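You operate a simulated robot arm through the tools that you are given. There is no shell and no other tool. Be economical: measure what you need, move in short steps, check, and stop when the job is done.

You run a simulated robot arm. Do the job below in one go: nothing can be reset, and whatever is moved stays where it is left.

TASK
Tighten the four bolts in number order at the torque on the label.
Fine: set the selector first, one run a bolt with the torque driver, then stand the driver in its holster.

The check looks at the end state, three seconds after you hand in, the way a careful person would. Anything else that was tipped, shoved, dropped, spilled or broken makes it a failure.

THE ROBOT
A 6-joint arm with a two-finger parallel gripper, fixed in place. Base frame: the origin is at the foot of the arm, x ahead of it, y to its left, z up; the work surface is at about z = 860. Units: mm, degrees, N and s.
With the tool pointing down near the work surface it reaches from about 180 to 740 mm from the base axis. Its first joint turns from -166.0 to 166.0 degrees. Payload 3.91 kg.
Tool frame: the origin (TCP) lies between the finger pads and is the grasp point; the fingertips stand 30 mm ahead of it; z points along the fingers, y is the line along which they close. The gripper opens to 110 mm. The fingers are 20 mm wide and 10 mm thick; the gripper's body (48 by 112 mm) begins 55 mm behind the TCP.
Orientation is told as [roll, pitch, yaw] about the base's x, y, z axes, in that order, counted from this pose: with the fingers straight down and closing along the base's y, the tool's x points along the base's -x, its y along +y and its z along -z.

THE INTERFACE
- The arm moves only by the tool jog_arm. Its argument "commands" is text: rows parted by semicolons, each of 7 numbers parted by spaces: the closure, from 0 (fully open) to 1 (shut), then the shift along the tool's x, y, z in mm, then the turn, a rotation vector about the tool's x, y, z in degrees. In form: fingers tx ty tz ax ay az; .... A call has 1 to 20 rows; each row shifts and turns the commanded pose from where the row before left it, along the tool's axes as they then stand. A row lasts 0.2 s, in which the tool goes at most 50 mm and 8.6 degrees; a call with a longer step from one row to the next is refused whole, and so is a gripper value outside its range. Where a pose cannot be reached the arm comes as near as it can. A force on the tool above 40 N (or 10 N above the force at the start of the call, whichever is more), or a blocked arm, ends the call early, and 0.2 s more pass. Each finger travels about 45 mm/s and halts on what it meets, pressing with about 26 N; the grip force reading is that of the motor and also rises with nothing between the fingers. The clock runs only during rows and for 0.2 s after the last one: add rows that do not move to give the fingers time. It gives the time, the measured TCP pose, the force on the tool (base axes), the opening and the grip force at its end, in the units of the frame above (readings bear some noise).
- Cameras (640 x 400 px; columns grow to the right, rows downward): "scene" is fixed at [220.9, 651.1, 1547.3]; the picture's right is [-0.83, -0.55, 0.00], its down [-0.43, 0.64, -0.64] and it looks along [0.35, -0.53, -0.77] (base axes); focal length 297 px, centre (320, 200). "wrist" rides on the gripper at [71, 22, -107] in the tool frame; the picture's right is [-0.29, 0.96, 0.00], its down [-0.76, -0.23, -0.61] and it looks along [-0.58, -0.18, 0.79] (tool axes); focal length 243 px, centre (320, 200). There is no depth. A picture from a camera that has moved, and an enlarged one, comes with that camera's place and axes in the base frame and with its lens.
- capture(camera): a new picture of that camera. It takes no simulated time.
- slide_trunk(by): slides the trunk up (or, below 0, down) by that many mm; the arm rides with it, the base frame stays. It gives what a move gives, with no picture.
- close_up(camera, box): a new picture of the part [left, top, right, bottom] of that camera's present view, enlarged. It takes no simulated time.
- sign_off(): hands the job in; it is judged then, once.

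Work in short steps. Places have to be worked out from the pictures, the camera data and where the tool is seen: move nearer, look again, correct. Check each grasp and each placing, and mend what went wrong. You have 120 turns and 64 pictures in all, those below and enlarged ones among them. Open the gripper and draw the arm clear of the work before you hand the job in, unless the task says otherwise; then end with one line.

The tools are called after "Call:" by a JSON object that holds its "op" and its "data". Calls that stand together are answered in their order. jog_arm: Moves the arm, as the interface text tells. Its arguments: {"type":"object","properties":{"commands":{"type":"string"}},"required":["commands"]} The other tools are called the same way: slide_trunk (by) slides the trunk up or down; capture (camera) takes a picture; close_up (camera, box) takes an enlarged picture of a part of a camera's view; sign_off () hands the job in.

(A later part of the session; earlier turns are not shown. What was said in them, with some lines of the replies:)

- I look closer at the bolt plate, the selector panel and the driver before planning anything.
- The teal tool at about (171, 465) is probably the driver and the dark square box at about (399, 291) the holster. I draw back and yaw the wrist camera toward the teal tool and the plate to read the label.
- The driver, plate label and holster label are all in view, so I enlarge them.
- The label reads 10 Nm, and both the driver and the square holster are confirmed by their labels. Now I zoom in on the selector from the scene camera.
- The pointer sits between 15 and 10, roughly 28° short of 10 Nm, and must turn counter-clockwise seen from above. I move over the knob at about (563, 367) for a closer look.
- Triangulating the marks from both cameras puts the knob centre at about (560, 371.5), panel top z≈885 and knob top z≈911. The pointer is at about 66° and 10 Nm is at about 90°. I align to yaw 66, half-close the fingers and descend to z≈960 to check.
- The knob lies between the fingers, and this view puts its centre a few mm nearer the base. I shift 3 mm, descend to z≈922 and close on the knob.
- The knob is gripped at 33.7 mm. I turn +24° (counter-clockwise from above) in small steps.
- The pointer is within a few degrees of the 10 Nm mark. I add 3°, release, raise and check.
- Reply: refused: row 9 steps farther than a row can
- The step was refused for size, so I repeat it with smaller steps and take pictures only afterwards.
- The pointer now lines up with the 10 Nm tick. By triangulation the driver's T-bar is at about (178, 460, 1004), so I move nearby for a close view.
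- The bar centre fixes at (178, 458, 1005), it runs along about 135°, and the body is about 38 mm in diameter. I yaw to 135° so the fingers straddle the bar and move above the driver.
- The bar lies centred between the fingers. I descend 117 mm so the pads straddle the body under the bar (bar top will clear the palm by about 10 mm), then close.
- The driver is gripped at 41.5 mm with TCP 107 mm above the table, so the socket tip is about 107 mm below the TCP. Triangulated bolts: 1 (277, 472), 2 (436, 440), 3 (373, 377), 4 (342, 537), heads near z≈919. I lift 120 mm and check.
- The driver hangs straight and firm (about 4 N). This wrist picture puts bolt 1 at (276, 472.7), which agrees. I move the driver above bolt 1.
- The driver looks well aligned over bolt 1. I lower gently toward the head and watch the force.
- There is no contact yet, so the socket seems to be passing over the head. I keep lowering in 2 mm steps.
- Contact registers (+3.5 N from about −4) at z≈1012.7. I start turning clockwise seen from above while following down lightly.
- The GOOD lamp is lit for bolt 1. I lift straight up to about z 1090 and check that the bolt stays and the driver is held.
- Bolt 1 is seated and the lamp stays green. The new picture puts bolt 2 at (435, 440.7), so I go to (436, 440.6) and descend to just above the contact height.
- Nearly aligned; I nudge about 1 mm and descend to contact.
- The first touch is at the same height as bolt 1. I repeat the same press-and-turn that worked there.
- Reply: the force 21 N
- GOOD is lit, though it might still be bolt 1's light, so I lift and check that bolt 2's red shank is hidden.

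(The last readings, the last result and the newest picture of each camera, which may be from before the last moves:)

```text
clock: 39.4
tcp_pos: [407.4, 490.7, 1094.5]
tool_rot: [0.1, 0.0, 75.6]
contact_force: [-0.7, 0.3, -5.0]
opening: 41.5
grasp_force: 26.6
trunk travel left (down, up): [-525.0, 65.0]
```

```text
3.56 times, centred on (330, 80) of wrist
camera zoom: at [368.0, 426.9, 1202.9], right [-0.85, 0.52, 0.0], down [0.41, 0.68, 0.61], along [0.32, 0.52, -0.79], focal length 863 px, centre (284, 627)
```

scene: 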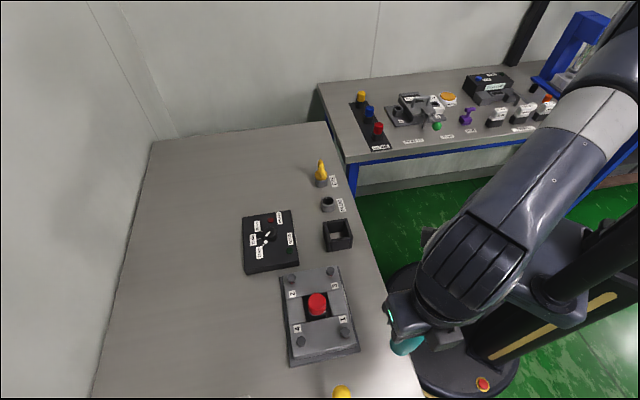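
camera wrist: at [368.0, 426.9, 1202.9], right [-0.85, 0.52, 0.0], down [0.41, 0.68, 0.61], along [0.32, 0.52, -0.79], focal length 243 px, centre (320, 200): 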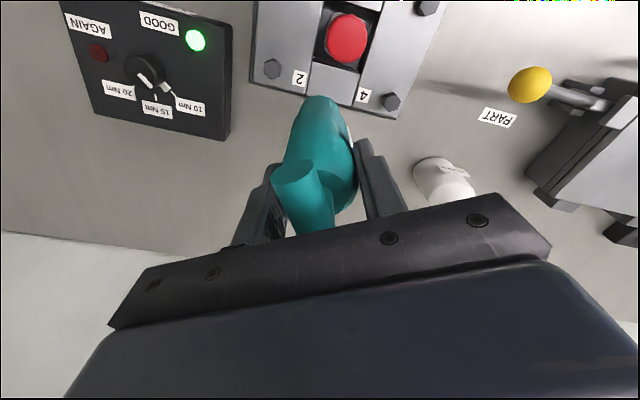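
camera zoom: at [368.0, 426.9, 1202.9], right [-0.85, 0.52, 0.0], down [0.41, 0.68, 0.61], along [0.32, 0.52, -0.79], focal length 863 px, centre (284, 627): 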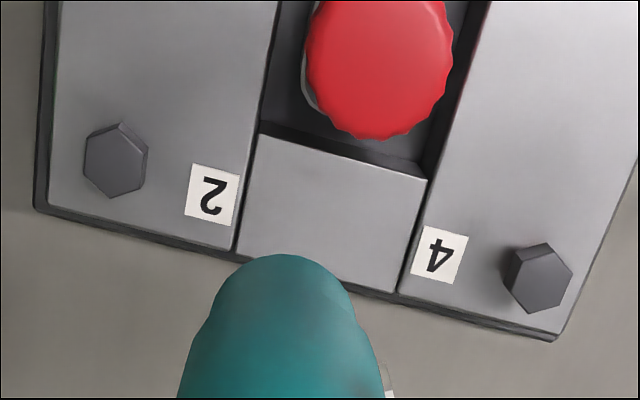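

Bolt 2 looks flush. I move on above bolt 3 at (373.4, 377.2), descend partway, and confirm bolt 2 from the scene camera on the way.

Call:
{"op": "jog_arm", "data": {"commands": "0.9 39.5 1.6 0 0 0 0;0.9 39.5 1.6 0 0 0 0;0.9 39.4 1.5 0 0 0 0;0.9 0 0 0 0 0 0;0.9 0 0 25 0 0 0;0.9 0 0 20 0 0 0;0.9 0 0 8 0 0 0;0.9 0 0 0 0 0 0"}}

Call:
{"op": "close_up", "data": {"camera": "scene", "box": [270, 250, 370, 350]}}

```text
clock: 41.2
tcp_pos: [374.8, 375.7, 1041.7]
tool_rot: [-0.1, 0.0, 75.6]
contact_force: [-0.6, -0.2, -4.5]
opening: 41.4
grasp_force: 26.1
trunk travel left (down, up): [-525.0, 65.0]
```

```text
4.00 times, centred on (320, 300) of scene
camera zoom: at [220.9, 651.1, 1547.3], right [-0.83, -0.55, 0.0], down [-0.43, 0.64, -0.64], along [0.35, -0.53, -0.77], focal length 1189 px, centre (320, -200)
```

zoom: 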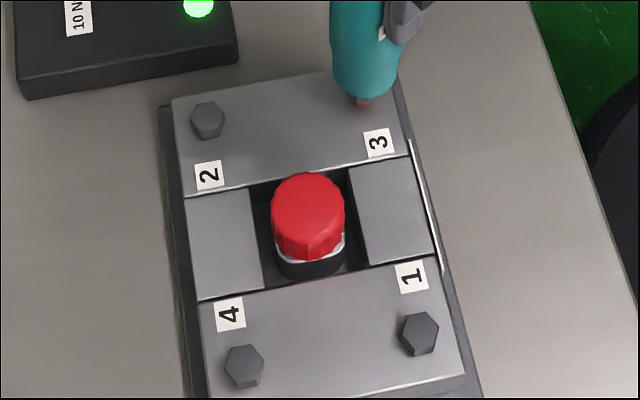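

Bolt 2 is clearly seated with no red showing, and the driver is over bolt 3. I descend to near contact.

Call:
{"op": "jog_arm", "data": {"commands": "0.9 0 0 8 0 0 0;0.9 0 0 6 0 0 0;0.9 0 0 6 0 0 0;0.9 0 0 4 0 0 0;0.9 0 0 2 0 0 0;0.9 0 0 2 0 0 0;0.9 0 0 0 0 0 0"}}

```text
clock: 42.8
tcp_pos: [373.1, 374.5, 1011.8]
tool_rot: [0.1, 0.1, 75.6]
contact_force: [-0.8, -0.1, -4.3]
opening: 41.4
grasp_force: 26.1
trunk travel left (down, up): [-525.0, 65.0]
```

Call:
{"op": "jog_arm", "data": {"commands": "0.9 -1 0 1 0 0 0;0.9 0 0 1 0 0 0;0.9 0 0 0 0 0 0"}}

```text
clock: 43.6
tcp_pos: [374.1, 376.4, 1012.5]
tool_rot: [0.0, -0.1, 75.5]
contact_force: [-1.2, -1.3, 7.1]
opening: 41.4
grasp_force: 25.7
trunk travel left (down, up): [-525.0, 65.0]
```

Contact has been made (+7 N). I do the same press-and-turn on bolt 3.

Call:
{"op": "jog_arm", "data": {"commands": "0.9 0 0 1 0 0 5;0.9 0 0 0.5 0 0 5;0.9 0 0 0.5 0 0 5;0.9 0 0 0 0 0 5;0.9 0 0 0 0 0 5;0.9 0 0 0 0 0 5;0.9 0 0 0 0 0 0"}}

Call:
{"op": "close_up", "data": {"camera": "scene", "box": [220, 190, 380, 370]}}

```text
clock: 45.2
tcp_pos: [374.0, 374.9, 1009.1]
tool_rot: [-0.1, 0.0, 45.5]
contact_force: [3.7, -2.7, 19.2]
opening: 41.4
grasp_force: 25.5
trunk travel left (down, up): [-525.0, 65.0]
```

```text
2.22 times, centred on (300, 280) of scene
camera zoom: at [220.9, 651.1, 1547.3], right [-0.83, -0.55, 0.0], down [-0.43, 0.64, -0.64], along [0.35, -0.53, -0.77], focal length 660 px, centre (364, 22)
```

zoom: 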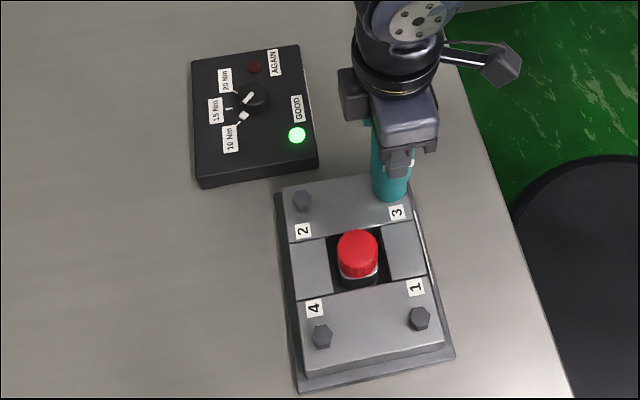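

Bolt 3 shows the same drop and GOOD is lit. I lift and travel over to bolt 4 at about (341, 537), staying high.

Call:
{"op": "jog_arm", "data": {"commands": "0.9 0 0 -4 0 0 0;0.9 0 0 -6 0 0 0;0.9 0 0 -10 0 0 0;0.9 0 0 -20 0 0 0;0.9 0 0 -25 0 0 0;0.9 0 0 -20 0 0 0;0.9 -23.1 34.1 0 0 0 0;0.9 -23.1 34.1 0 0 0 0;0.9 -23.1 34.1 0 0 0 0;0.9 -23.1 34.1 0 0 0 0;0.9 0 0 0 0 0 0;0.9 0 0 0 0 0 0"}}

Call:
{"op": "capture", "data": {"camera": "scene"}}

```text
clock: 47.8
tcp_pos: [341.1, 537.6, 1094.2]
tool_rot: [-0.1, 0.0, 45.6]
contact_force: [-0.9, -0.1, -3.6]
opening: 41.7
grasp_force: 25.5
trunk travel left (down, up): [-525.0, 65.0]
```

```text
18 pictures are left
```

scene: 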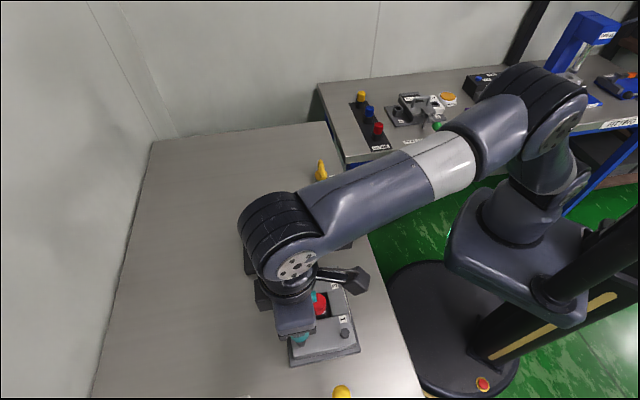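

Clear of everything. I descend onto bolt 4.

Call:
{"op": "jog_arm", "data": {"commands": "0.9 0 0 25 0 0 0;0.9 0 0 20 0 0 0;0.9 0 0 8 0 0 0;0.9 0 0 8 0 0 0;0.9 0 0 6 0 0 0;0.9 0 0 6 0 0 0;0.9 0 0 4 0 0 0;0.9 0 0 2 0 0 0;0.9 0 0 0 0 0 0"}}

Call:
{"op": "close_up", "data": {"camera": "scene", "box": [270, 250, 370, 370]}}

```text
clock: 49.8
tcp_pos: [340.7, 536.8, 1012.2]
tool_rot: [-0.2, 0.2, 45.6]
contact_force: [-0.4, 0.9, -3.7]
opening: 41.4
grasp_force: 26.1
trunk travel left (down, up): [-525.0, 65.0]
```

```text
3.33 times, centred on (320, 310) of scene
camera zoom: at [220.9, 651.1, 1547.3], right [-0.83, -0.55, 0.0], down [-0.43, 0.64, -0.64], along [0.35, -0.53, -0.77], focal length 990 px, centre (320, -167)
```

zoom: 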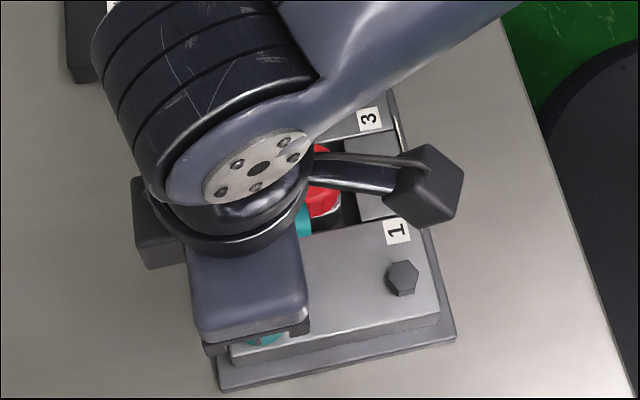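

Call:
{"op": "jog_arm", "data": {"commands": "0.9 0 0 1 0 0 0;0.9 0 0 1 0 0 0;0.9 0 0 0 0 0 0"}}

```text
clock: 50.6
tcp_pos: [341.7, 537.0, 1012.6]
tool_rot: [0.1, 0.0, 45.6]
contact_force: [0.6, -0.3, -3.7]
opening: 41.5
grasp_force: 26.0
trunk travel left (down, up): [-525.0, 65.0]
```

Call:
{"op": "jog_arm", "data": {"commands": "0.9 0 0 1 0 0 0;0.9 0 0 0.5 0 0 0;0.9 0 0 0 0 0 0"}}

```text
clock: 51.4
tcp_pos: [340.6, 537.7, 1011.7]
tool_rot: [0.0, 0.0, 45.6]
contact_force: [-0.2, -0.5, 0.3]
opening: 41.6
grasp_force: 25.9
trunk travel left (down, up): [-525.0, 65.0]
```

Contact begins (0.3 N against −4 hanging). Same press-and-turn for bolt 4.

Call:
{"op": "jog_arm", "data": {"commands": "0.9 0 0 1 0 0 5;0.9 0 0 0.8 0 0 5;0.9 0 0 0.5 0 0 5;0.9 0 0 0.2 0 0 5;0.9 0 0 0 0 0 5;0.9 0 0 0 0 0 5;0.9 0 0 0 0 0 0"}}

Call:
{"op": "capture", "data": {"camera": "wrist"}}

```text
clock: 53.0
tcp_pos: [340.5, 536.9, 1010.0]
tool_rot: [0.0, 0.0, 15.6]
contact_force: [3.1, -2.5, 16.8]
opening: 41.6
grasp_force: 26.1
trunk travel left (down, up): [-525.0, 65.0]
```

```text
16 pictures are left
camera wrist: at [265.2, 539.0, 1118.4], right [0.02, 1.0, 0.0], down [0.79, -0.02, 0.61], along [0.61, -0.01, -0.79], focal length 243 px, centre (320, 200)
```

wrist: 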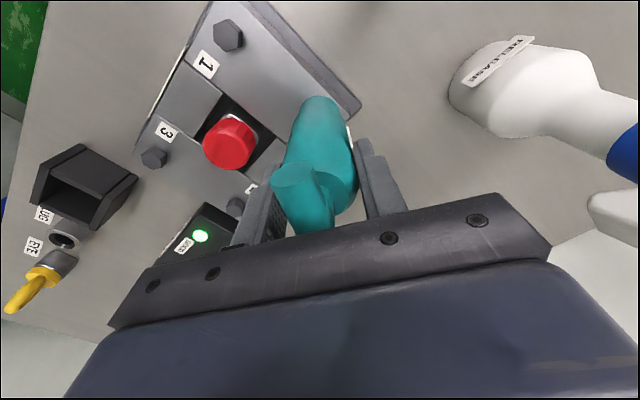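

The lamp is green. I lift to z≈1120 and move toward the holster to check bolt 4 and measure the holster.

Call:
{"op": "jog_arm", "data": {"commands": "0.9 0 0 -4 0 0 0;0.9 0 0 -6 0 0 0;0.9 0 0 -10 0 0 0;0.9 0 0 -20 0 0 0;0.9 0 0 -25 0 0 0;0.9 0 0 -25 0 0 0;0.9 0 0 -20 0 0 0;0.9 8.2 -33.2 0 0 0 0;0.9 8.2 -33.2 0 0 0 0;0.9 8.2 -33.2 0 0 0 0;0.9 8.2 -33.2 0 0 0 0;0.9 0 0 0 0 0 0;0.9 0 0 0 0 0 0"}}

Call:
{"op": "capture", "data": {"camera": "wrist"}}

Call:
{"op": "close_up", "data": {"camera": "scene", "box": [260, 200, 370, 370]}}

```text
clock: 55.8
tcp_pos: [345.3, 400.5, 1117.9]
tool_rot: [0.0, 0.1, 15.6]
contact_force: [-0.8, 0.4, -4.6]
opening: 41.3
grasp_force: 25.9
trunk travel left (down, up): [-525.0, 65.0]
```

```text
15 pictures are left
camera wrist: at [270.7, 403.7, 1226.6], right [0.02, 1.0, 0.0], down [0.79, -0.02, 0.61], along [0.61, -0.01, -0.79], focal length 243 px, centre (320, 200)
```

wrist: 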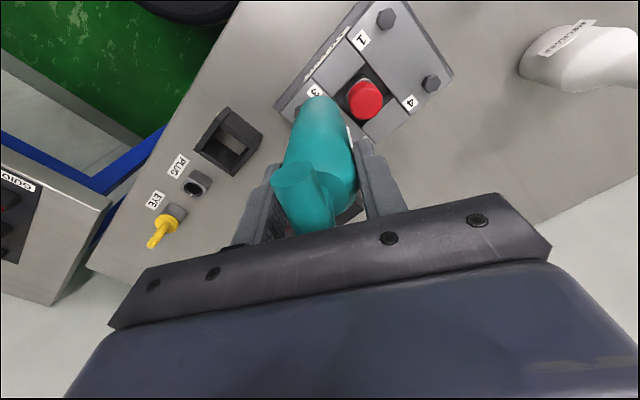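

```text
2.35 times, centred on (315, 285) of scene
camera zoom: at [220.9, 651.1, 1547.3], right [-0.83, -0.55, 0.0], down [-0.43, 0.64, -0.64], along [0.35, -0.53, -0.77], focal length 699 px, centre (332, 0)
```

zoom: 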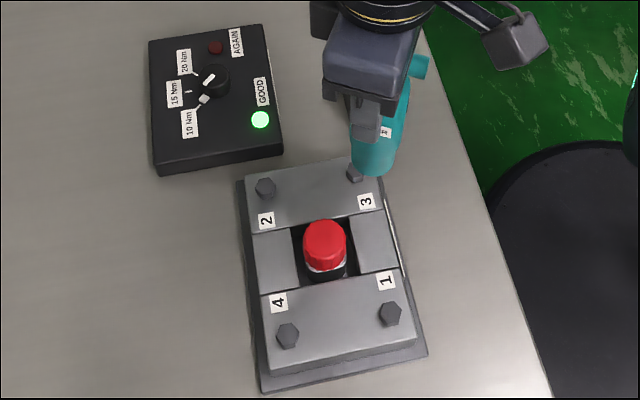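

All four bolts look seated with no red. I now enlarge the holster.

Call:
{"op": "close_up", "data": {"camera": "wrist", "box": [180, 95, 280, 185]}}

Call:
{"op": "close_up", "data": {"camera": "wrist", "box": [290, 0, 460, 150]}}

```text
4.44 times, centred on (230, 140) of wrist
camera zoom: at [270.7, 403.7, 1226.6], right [0.02, 1.0, 0.0], down [0.79, -0.02, 0.61], along [0.61, -0.01, -0.79], focal length 1078 px, centre (720, 467)
```

zoom: 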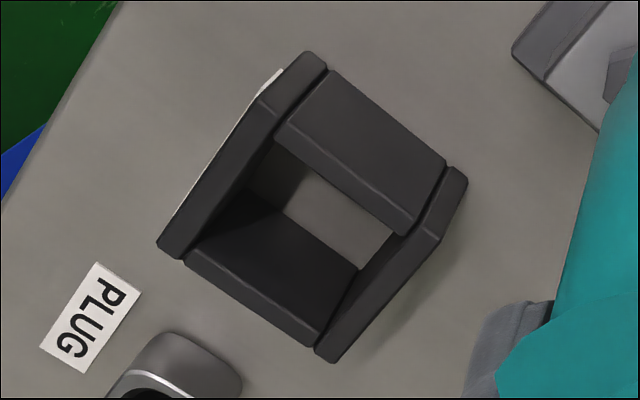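

```text
2.67 times, centred on (375, 75) of wrist
camera zoom: at [270.7, 403.7, 1226.6], right [0.02, 1.0, 0.0], down [0.79, -0.02, 0.61], along [0.61, -0.01, -0.79], focal length 647 px, centre (173, 533)
```

zoom: 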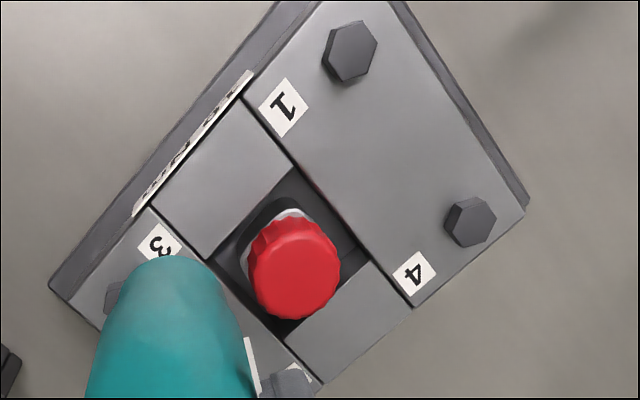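

The holster measures as a 65 mm square with its centre at (422.8, 264), sides at 45°, rim z≈905 and an inside of about 46 mm. I move over it with the driver tip about 15 mm above the rim and check.

Call:
{"op": "jog_arm", "data": {"commands": "0.9 -9.5 -38.1 0 0 0 0;0.9 -9.5 -38.1 0 0 0 0;0.9 -9.5 -38.1 0 0 0 0;0.9 -9.4 -38 0 0 0 0;0.9 0 0 0 0 0 0;0.9 0 0 30 0 0 0;0.9 0 0 30 0 0 0;0.9 0 0 25 0 0 0;0.9 0 0 0 0 0 0;0.9 0 0 0 0 0 0"}}

Call:
{"op": "close_up", "data": {"camera": "scene", "box": [300, 190, 380, 270]}}

Call:
{"op": "close_up", "data": {"camera": "wrist", "box": [240, 40, 400, 240]}}

```text
clock: 58.0
tcp_pos: [421.5, 264.2, 1034.3]
tool_rot: [0.0, 0.0, 15.6]
contact_force: [0.7, 0.1, -4.4]
opening: 41.7
grasp_force: 25.8
trunk travel left (down, up): [-525.0, 65.0]
```

```text
5.00 times, centred on (340, 230) of scene
camera zoom: at [220.9, 651.1, 1547.3], right [-0.83, -0.55, 0.0], down [-0.43, 0.64, -0.64], along [0.35, -0.53, -0.77], focal length 1486 px, centre (220, 50)
```

zoom: 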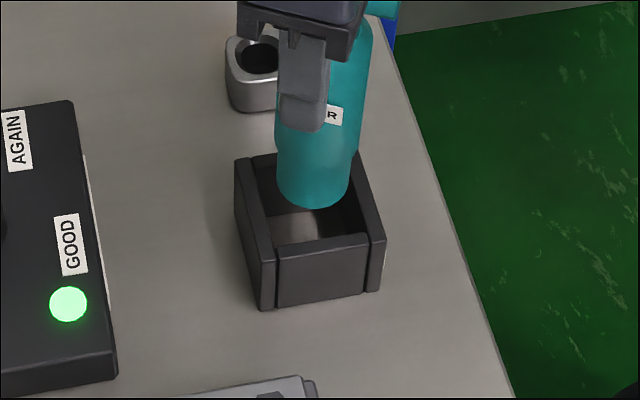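

```text
2.00 times, centred on (320, 140) of wrist
camera zoom: at [347.2, 266.0, 1142.6], right [0.02, 1.0, 0.0], down [0.79, -0.02, 0.61], along [0.61, -0.01, -0.79], focal length 485 px, centre (320, 320)
```

zoom: 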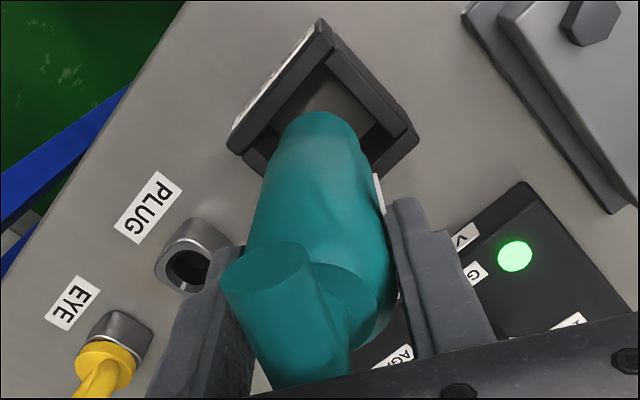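

The driver tip and the holster opening show the same small offset from my prediction, so they are aligned with each other. I lower into the holster in stages, watching the force.

Call:
{"op": "jog_arm", "data": {"commands": "0.9 0 0 10 0 0 0;0.9 0 0 10 0 0 0;0.9 0 0 6 0 0 0;0.9 0 0 6 0 0 0;0.9 0 0 6 0 0 0;0.9 0 0 0 0 0 0"}}

Call:
{"op": "close_up", "data": {"camera": "scene", "box": [300, 190, 380, 270]}}

```text
clock: 59.4
tcp_pos: [422.3, 264.5, 995.7]
tool_rot: [0.0, 0.0, 15.7]
contact_force: [0.4, -0.1, -3.4]
opening: 42.1
grasp_force: 25.8
trunk travel left (down, up): [-525.0, 65.0]
```

```text
5.00 times, centred on (340, 230) of scene
camera zoom: at [220.9, 651.1, 1547.3], right [-0.83, -0.55, 0.0], down [-0.43, 0.64, -0.64], along [0.35, -0.53, -0.77], focal length 1486 px, centre (220, 50)
```

zoom: 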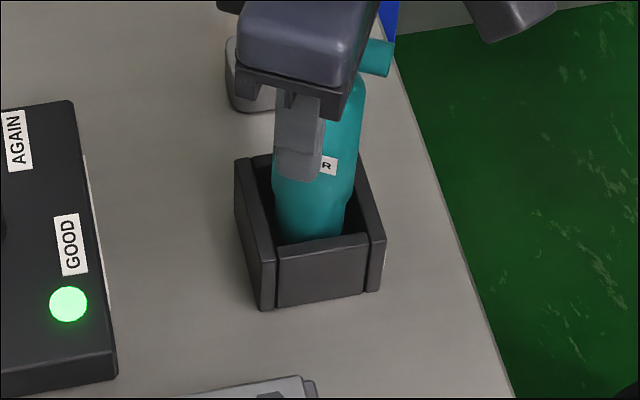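

It is inside with no contact. I continue down to standing height in small steps.

Call:
{"op": "jog_arm", "data": {"commands": "0.9 0 0 6 0 0 0;0.9 0 0 6 0 0 0;0.9 0 0 6 0 0 0;0.9 0 0 4 0 0 0;0.9 0 0 2 0 0 0;0.9 0 0 2 0 0 0;0.9 0 0 0 0 0 0"}}

```text
clock: 61.0
tcp_pos: [422.6, 264.9, 970.0]
tool_rot: [0.0, -0.1, 15.6]
contact_force: [-0.4, 0.6, -4.4]
opening: 41.6
grasp_force: 26.0
trunk travel left (down, up): [-525.0, 65.0]
```

Call:
{"op": "jog_arm", "data": {"commands": "0.9 0 0 1.5 0 0 0;0.9 0 0 1 0 0 0;0.9 0 0 1 0 0 0;0.9 0 0 0 0 0 0"}}

```text
clock: 62.0
tcp_pos: [421.5, 265.4, 968.3]
tool_rot: [0.1, -0.2, 15.7]
contact_force: [2.4, 0.4, 23.5]
opening: 41.6
grasp_force: 26.2
trunk travel left (down, up): [-525.0, 65.0]
```

The driver stands on the table (23.5 N at z≈968). I ease off 1 mm, open fully and then look.

Call:
{"op": "jog_arm", "data": {"commands": "0.9 0 0 -1 0 0 0;0.55 0 0 0 0 0 0;0.4 0 0 0 0 0 0;0.2 0 0 0 0 0 0;0 0 0 0 0 0 0;0 0 0 0 0 0 0;0 0 0 0 0 0 0;0 0 0 0 0 0 0"}}

Call:
{"op": "capture", "data": {"camera": "wrist"}}

```text
clock: 63.8
tcp_pos: [421.8, 264.8, 968.3]
tool_rot: [0.1, 0.0, 15.6]
contact_force: [0.4, 0.1, -0.4]
opening: 110.0
grasp_force: 0.1
trunk travel left (down, up): [-525.0, 65.0]
```

```text
8 pictures are left
camera wrist: at [347.1, 266.4, 1076.4], right [0.02, 1.0, 0.0], down [0.79, -0.02, 0.61], along [0.61, -0.01, -0.79], focal length 243 px, centre (320, 200)
```

wrist: 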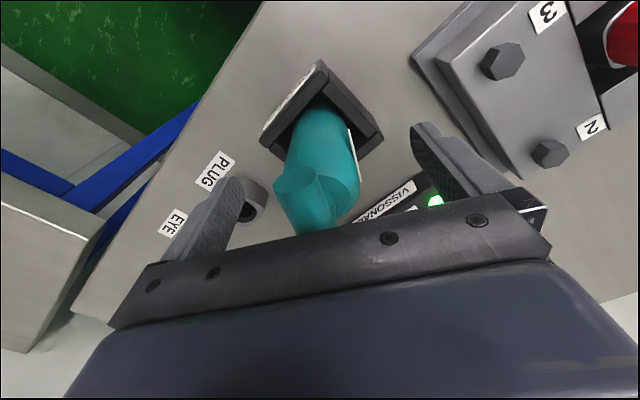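

Released and standing, with the fingers clear on both sides. I rise straight up, then draw back toward the base.

Call:
{"op": "jog_arm", "data": {"commands": "0 0 0 -10 0 0 0;0 0 0 -20 0 0 0;0 0 0 -30 0 0 0;0 0 0 -40 0 0 0;0 0 0 -40 0 0 0;0 0 0 -40 0 0 0;0 0 0 -40 0 0 0;0 35 -5 0 0 0 0;0 35 -5 0 0 0 0;0 35 -5 0 0 0 0;0 30 -5 0 0 0 0;0 0 0 0 0 0 0;0 0 0 0 0 0 0"}}

Call:
{"op": "capture", "data": {"camera": "scene"}}

Call:
{"op": "close_up", "data": {"camera": "scene", "box": [230, 170, 370, 370]}}

```text
clock: 66.6
tcp_pos: [298.5, 209.5, 1186.8]
tool_rot: [0.0, 0.0, 15.6]
contact_force: [0.5, -0.4, 0.4]
opening: 110.1
grasp_force: 0.1
trunk travel left (down, up): [-525.0, 65.0]
```

```text
7 pictures are left
```

scene: 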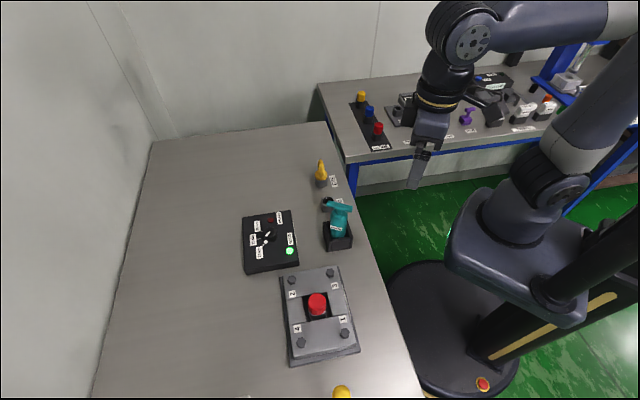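

```text
2.00 times, centred on (300, 270) of scene
camera zoom: at [220.9, 651.1, 1547.3], right [-0.83, -0.55, 0.0], down [-0.43, 0.64, -0.64], along [0.35, -0.53, -0.77], focal length 594 px, centre (360, 60)
```

zoom: 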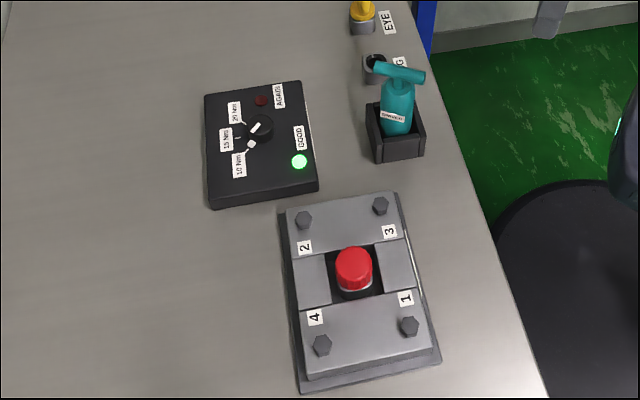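

I take one last closer look at the bolts to be sure none shows red.

Call:
{"op": "close_up", "data": {"camera": "scene", "box": [275, 255, 365, 365]}}

```text
3.64 times, centred on (320, 310) of scene
camera zoom: at [220.9, 651.1, 1547.3], right [-0.83, -0.55, 0.0], down [-0.43, 0.64, -0.64], along [0.35, -0.53, -0.77], focal length 1080 px, centre (320, -200)
```

zoom: 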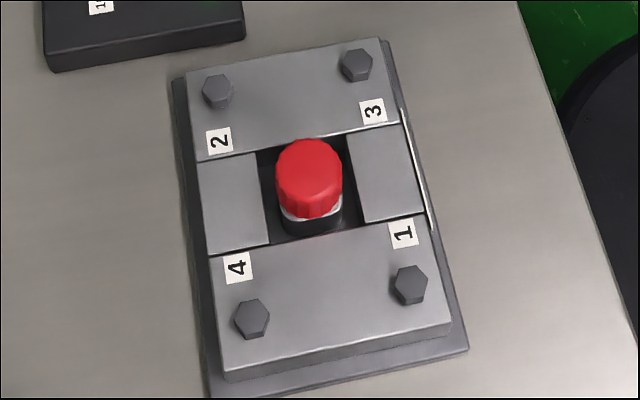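

Bolt 4's drop is harder to judge from this side, so I take a low slanted wrist view of it, like the one in which its red shank showed earlier.

Call:
{"op": "jog_arm", "data": {"commands": "0 2.4 41 9 0 0 0;0 2.4 41 9 0 0 0;0 2.4 41 9 0 0 0;0 2.4 41 9 0 0 0;0 0 0 0 0 0 -8.5;0 0 0 0 0 0 -8.5;0 0 0 0 0 0 -8.5;0 0 0 0 0 0 -8.5;0 0 0 0 0 0 -8.5;0 0 0 0 0 0 -8.5;0 0 0 0 0 0 0"}}

Call:
{"op": "close_up", "data": {"camera": "wrist", "box": [220, 110, 400, 240]}}

```text
clock: 69.0
tcp_pos: [243.3, 364.5, 1150.5]
tool_rot: [0.1, 0.0, 66.7]
contact_force: [-0.4, -0.3, -1.1]
opening: 110.0
grasp_force: 0.0
trunk travel left (down, up): [-525.0, 65.0]
```

```text
3.08 times, centred on (310, 175) of wrist
camera zoom: at [195.2, 307.8, 1260.0], right [-0.76, 0.64, 0.0], down [0.51, 0.61, 0.61], along [0.39, 0.46, -0.79], focal length 746 px, centre (351, 277)
```

zoom: 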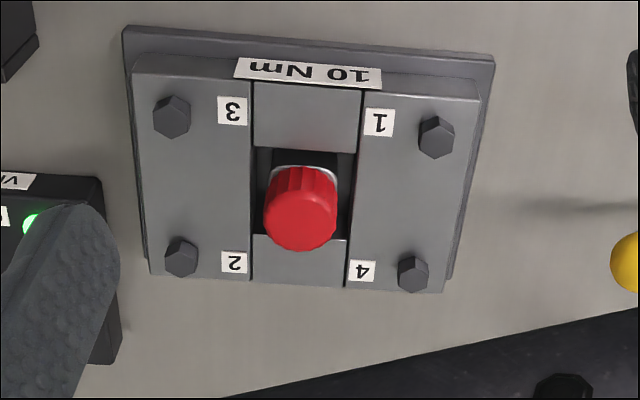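

All four bolts are down on the plate with no red showing. I draw the arm back clear and hand in.

Call:
{"op": "jog_arm", "data": {"commands": "0 0 0 -40 0 0 0;0 20 -35 -20 0 0 0;0 20 -35 0 0 0 0;0 20 -35 0 0 0 0;0 0 0 0 0 0 0"}}

Call:
{"op": "sign_off", "data": {}}

```text
clock: 70.2
tcp_pos: [317.2, 267.1, 1211.2]
tool_rot: [0.0, 0.0, 66.7]
contact_force: [-0.3, 0.4, -0.5]
opening: 109.8
grasp_force: 0.1
trunk travel left (down, up): [-525.0, 65.0]
```

```text
The job is handed in.
```

The selector is set to 10 Nm, bolts 1 to 4 were each tightened in order with one run, the GOOD lamp is lit, and the driver is standing in its holster.
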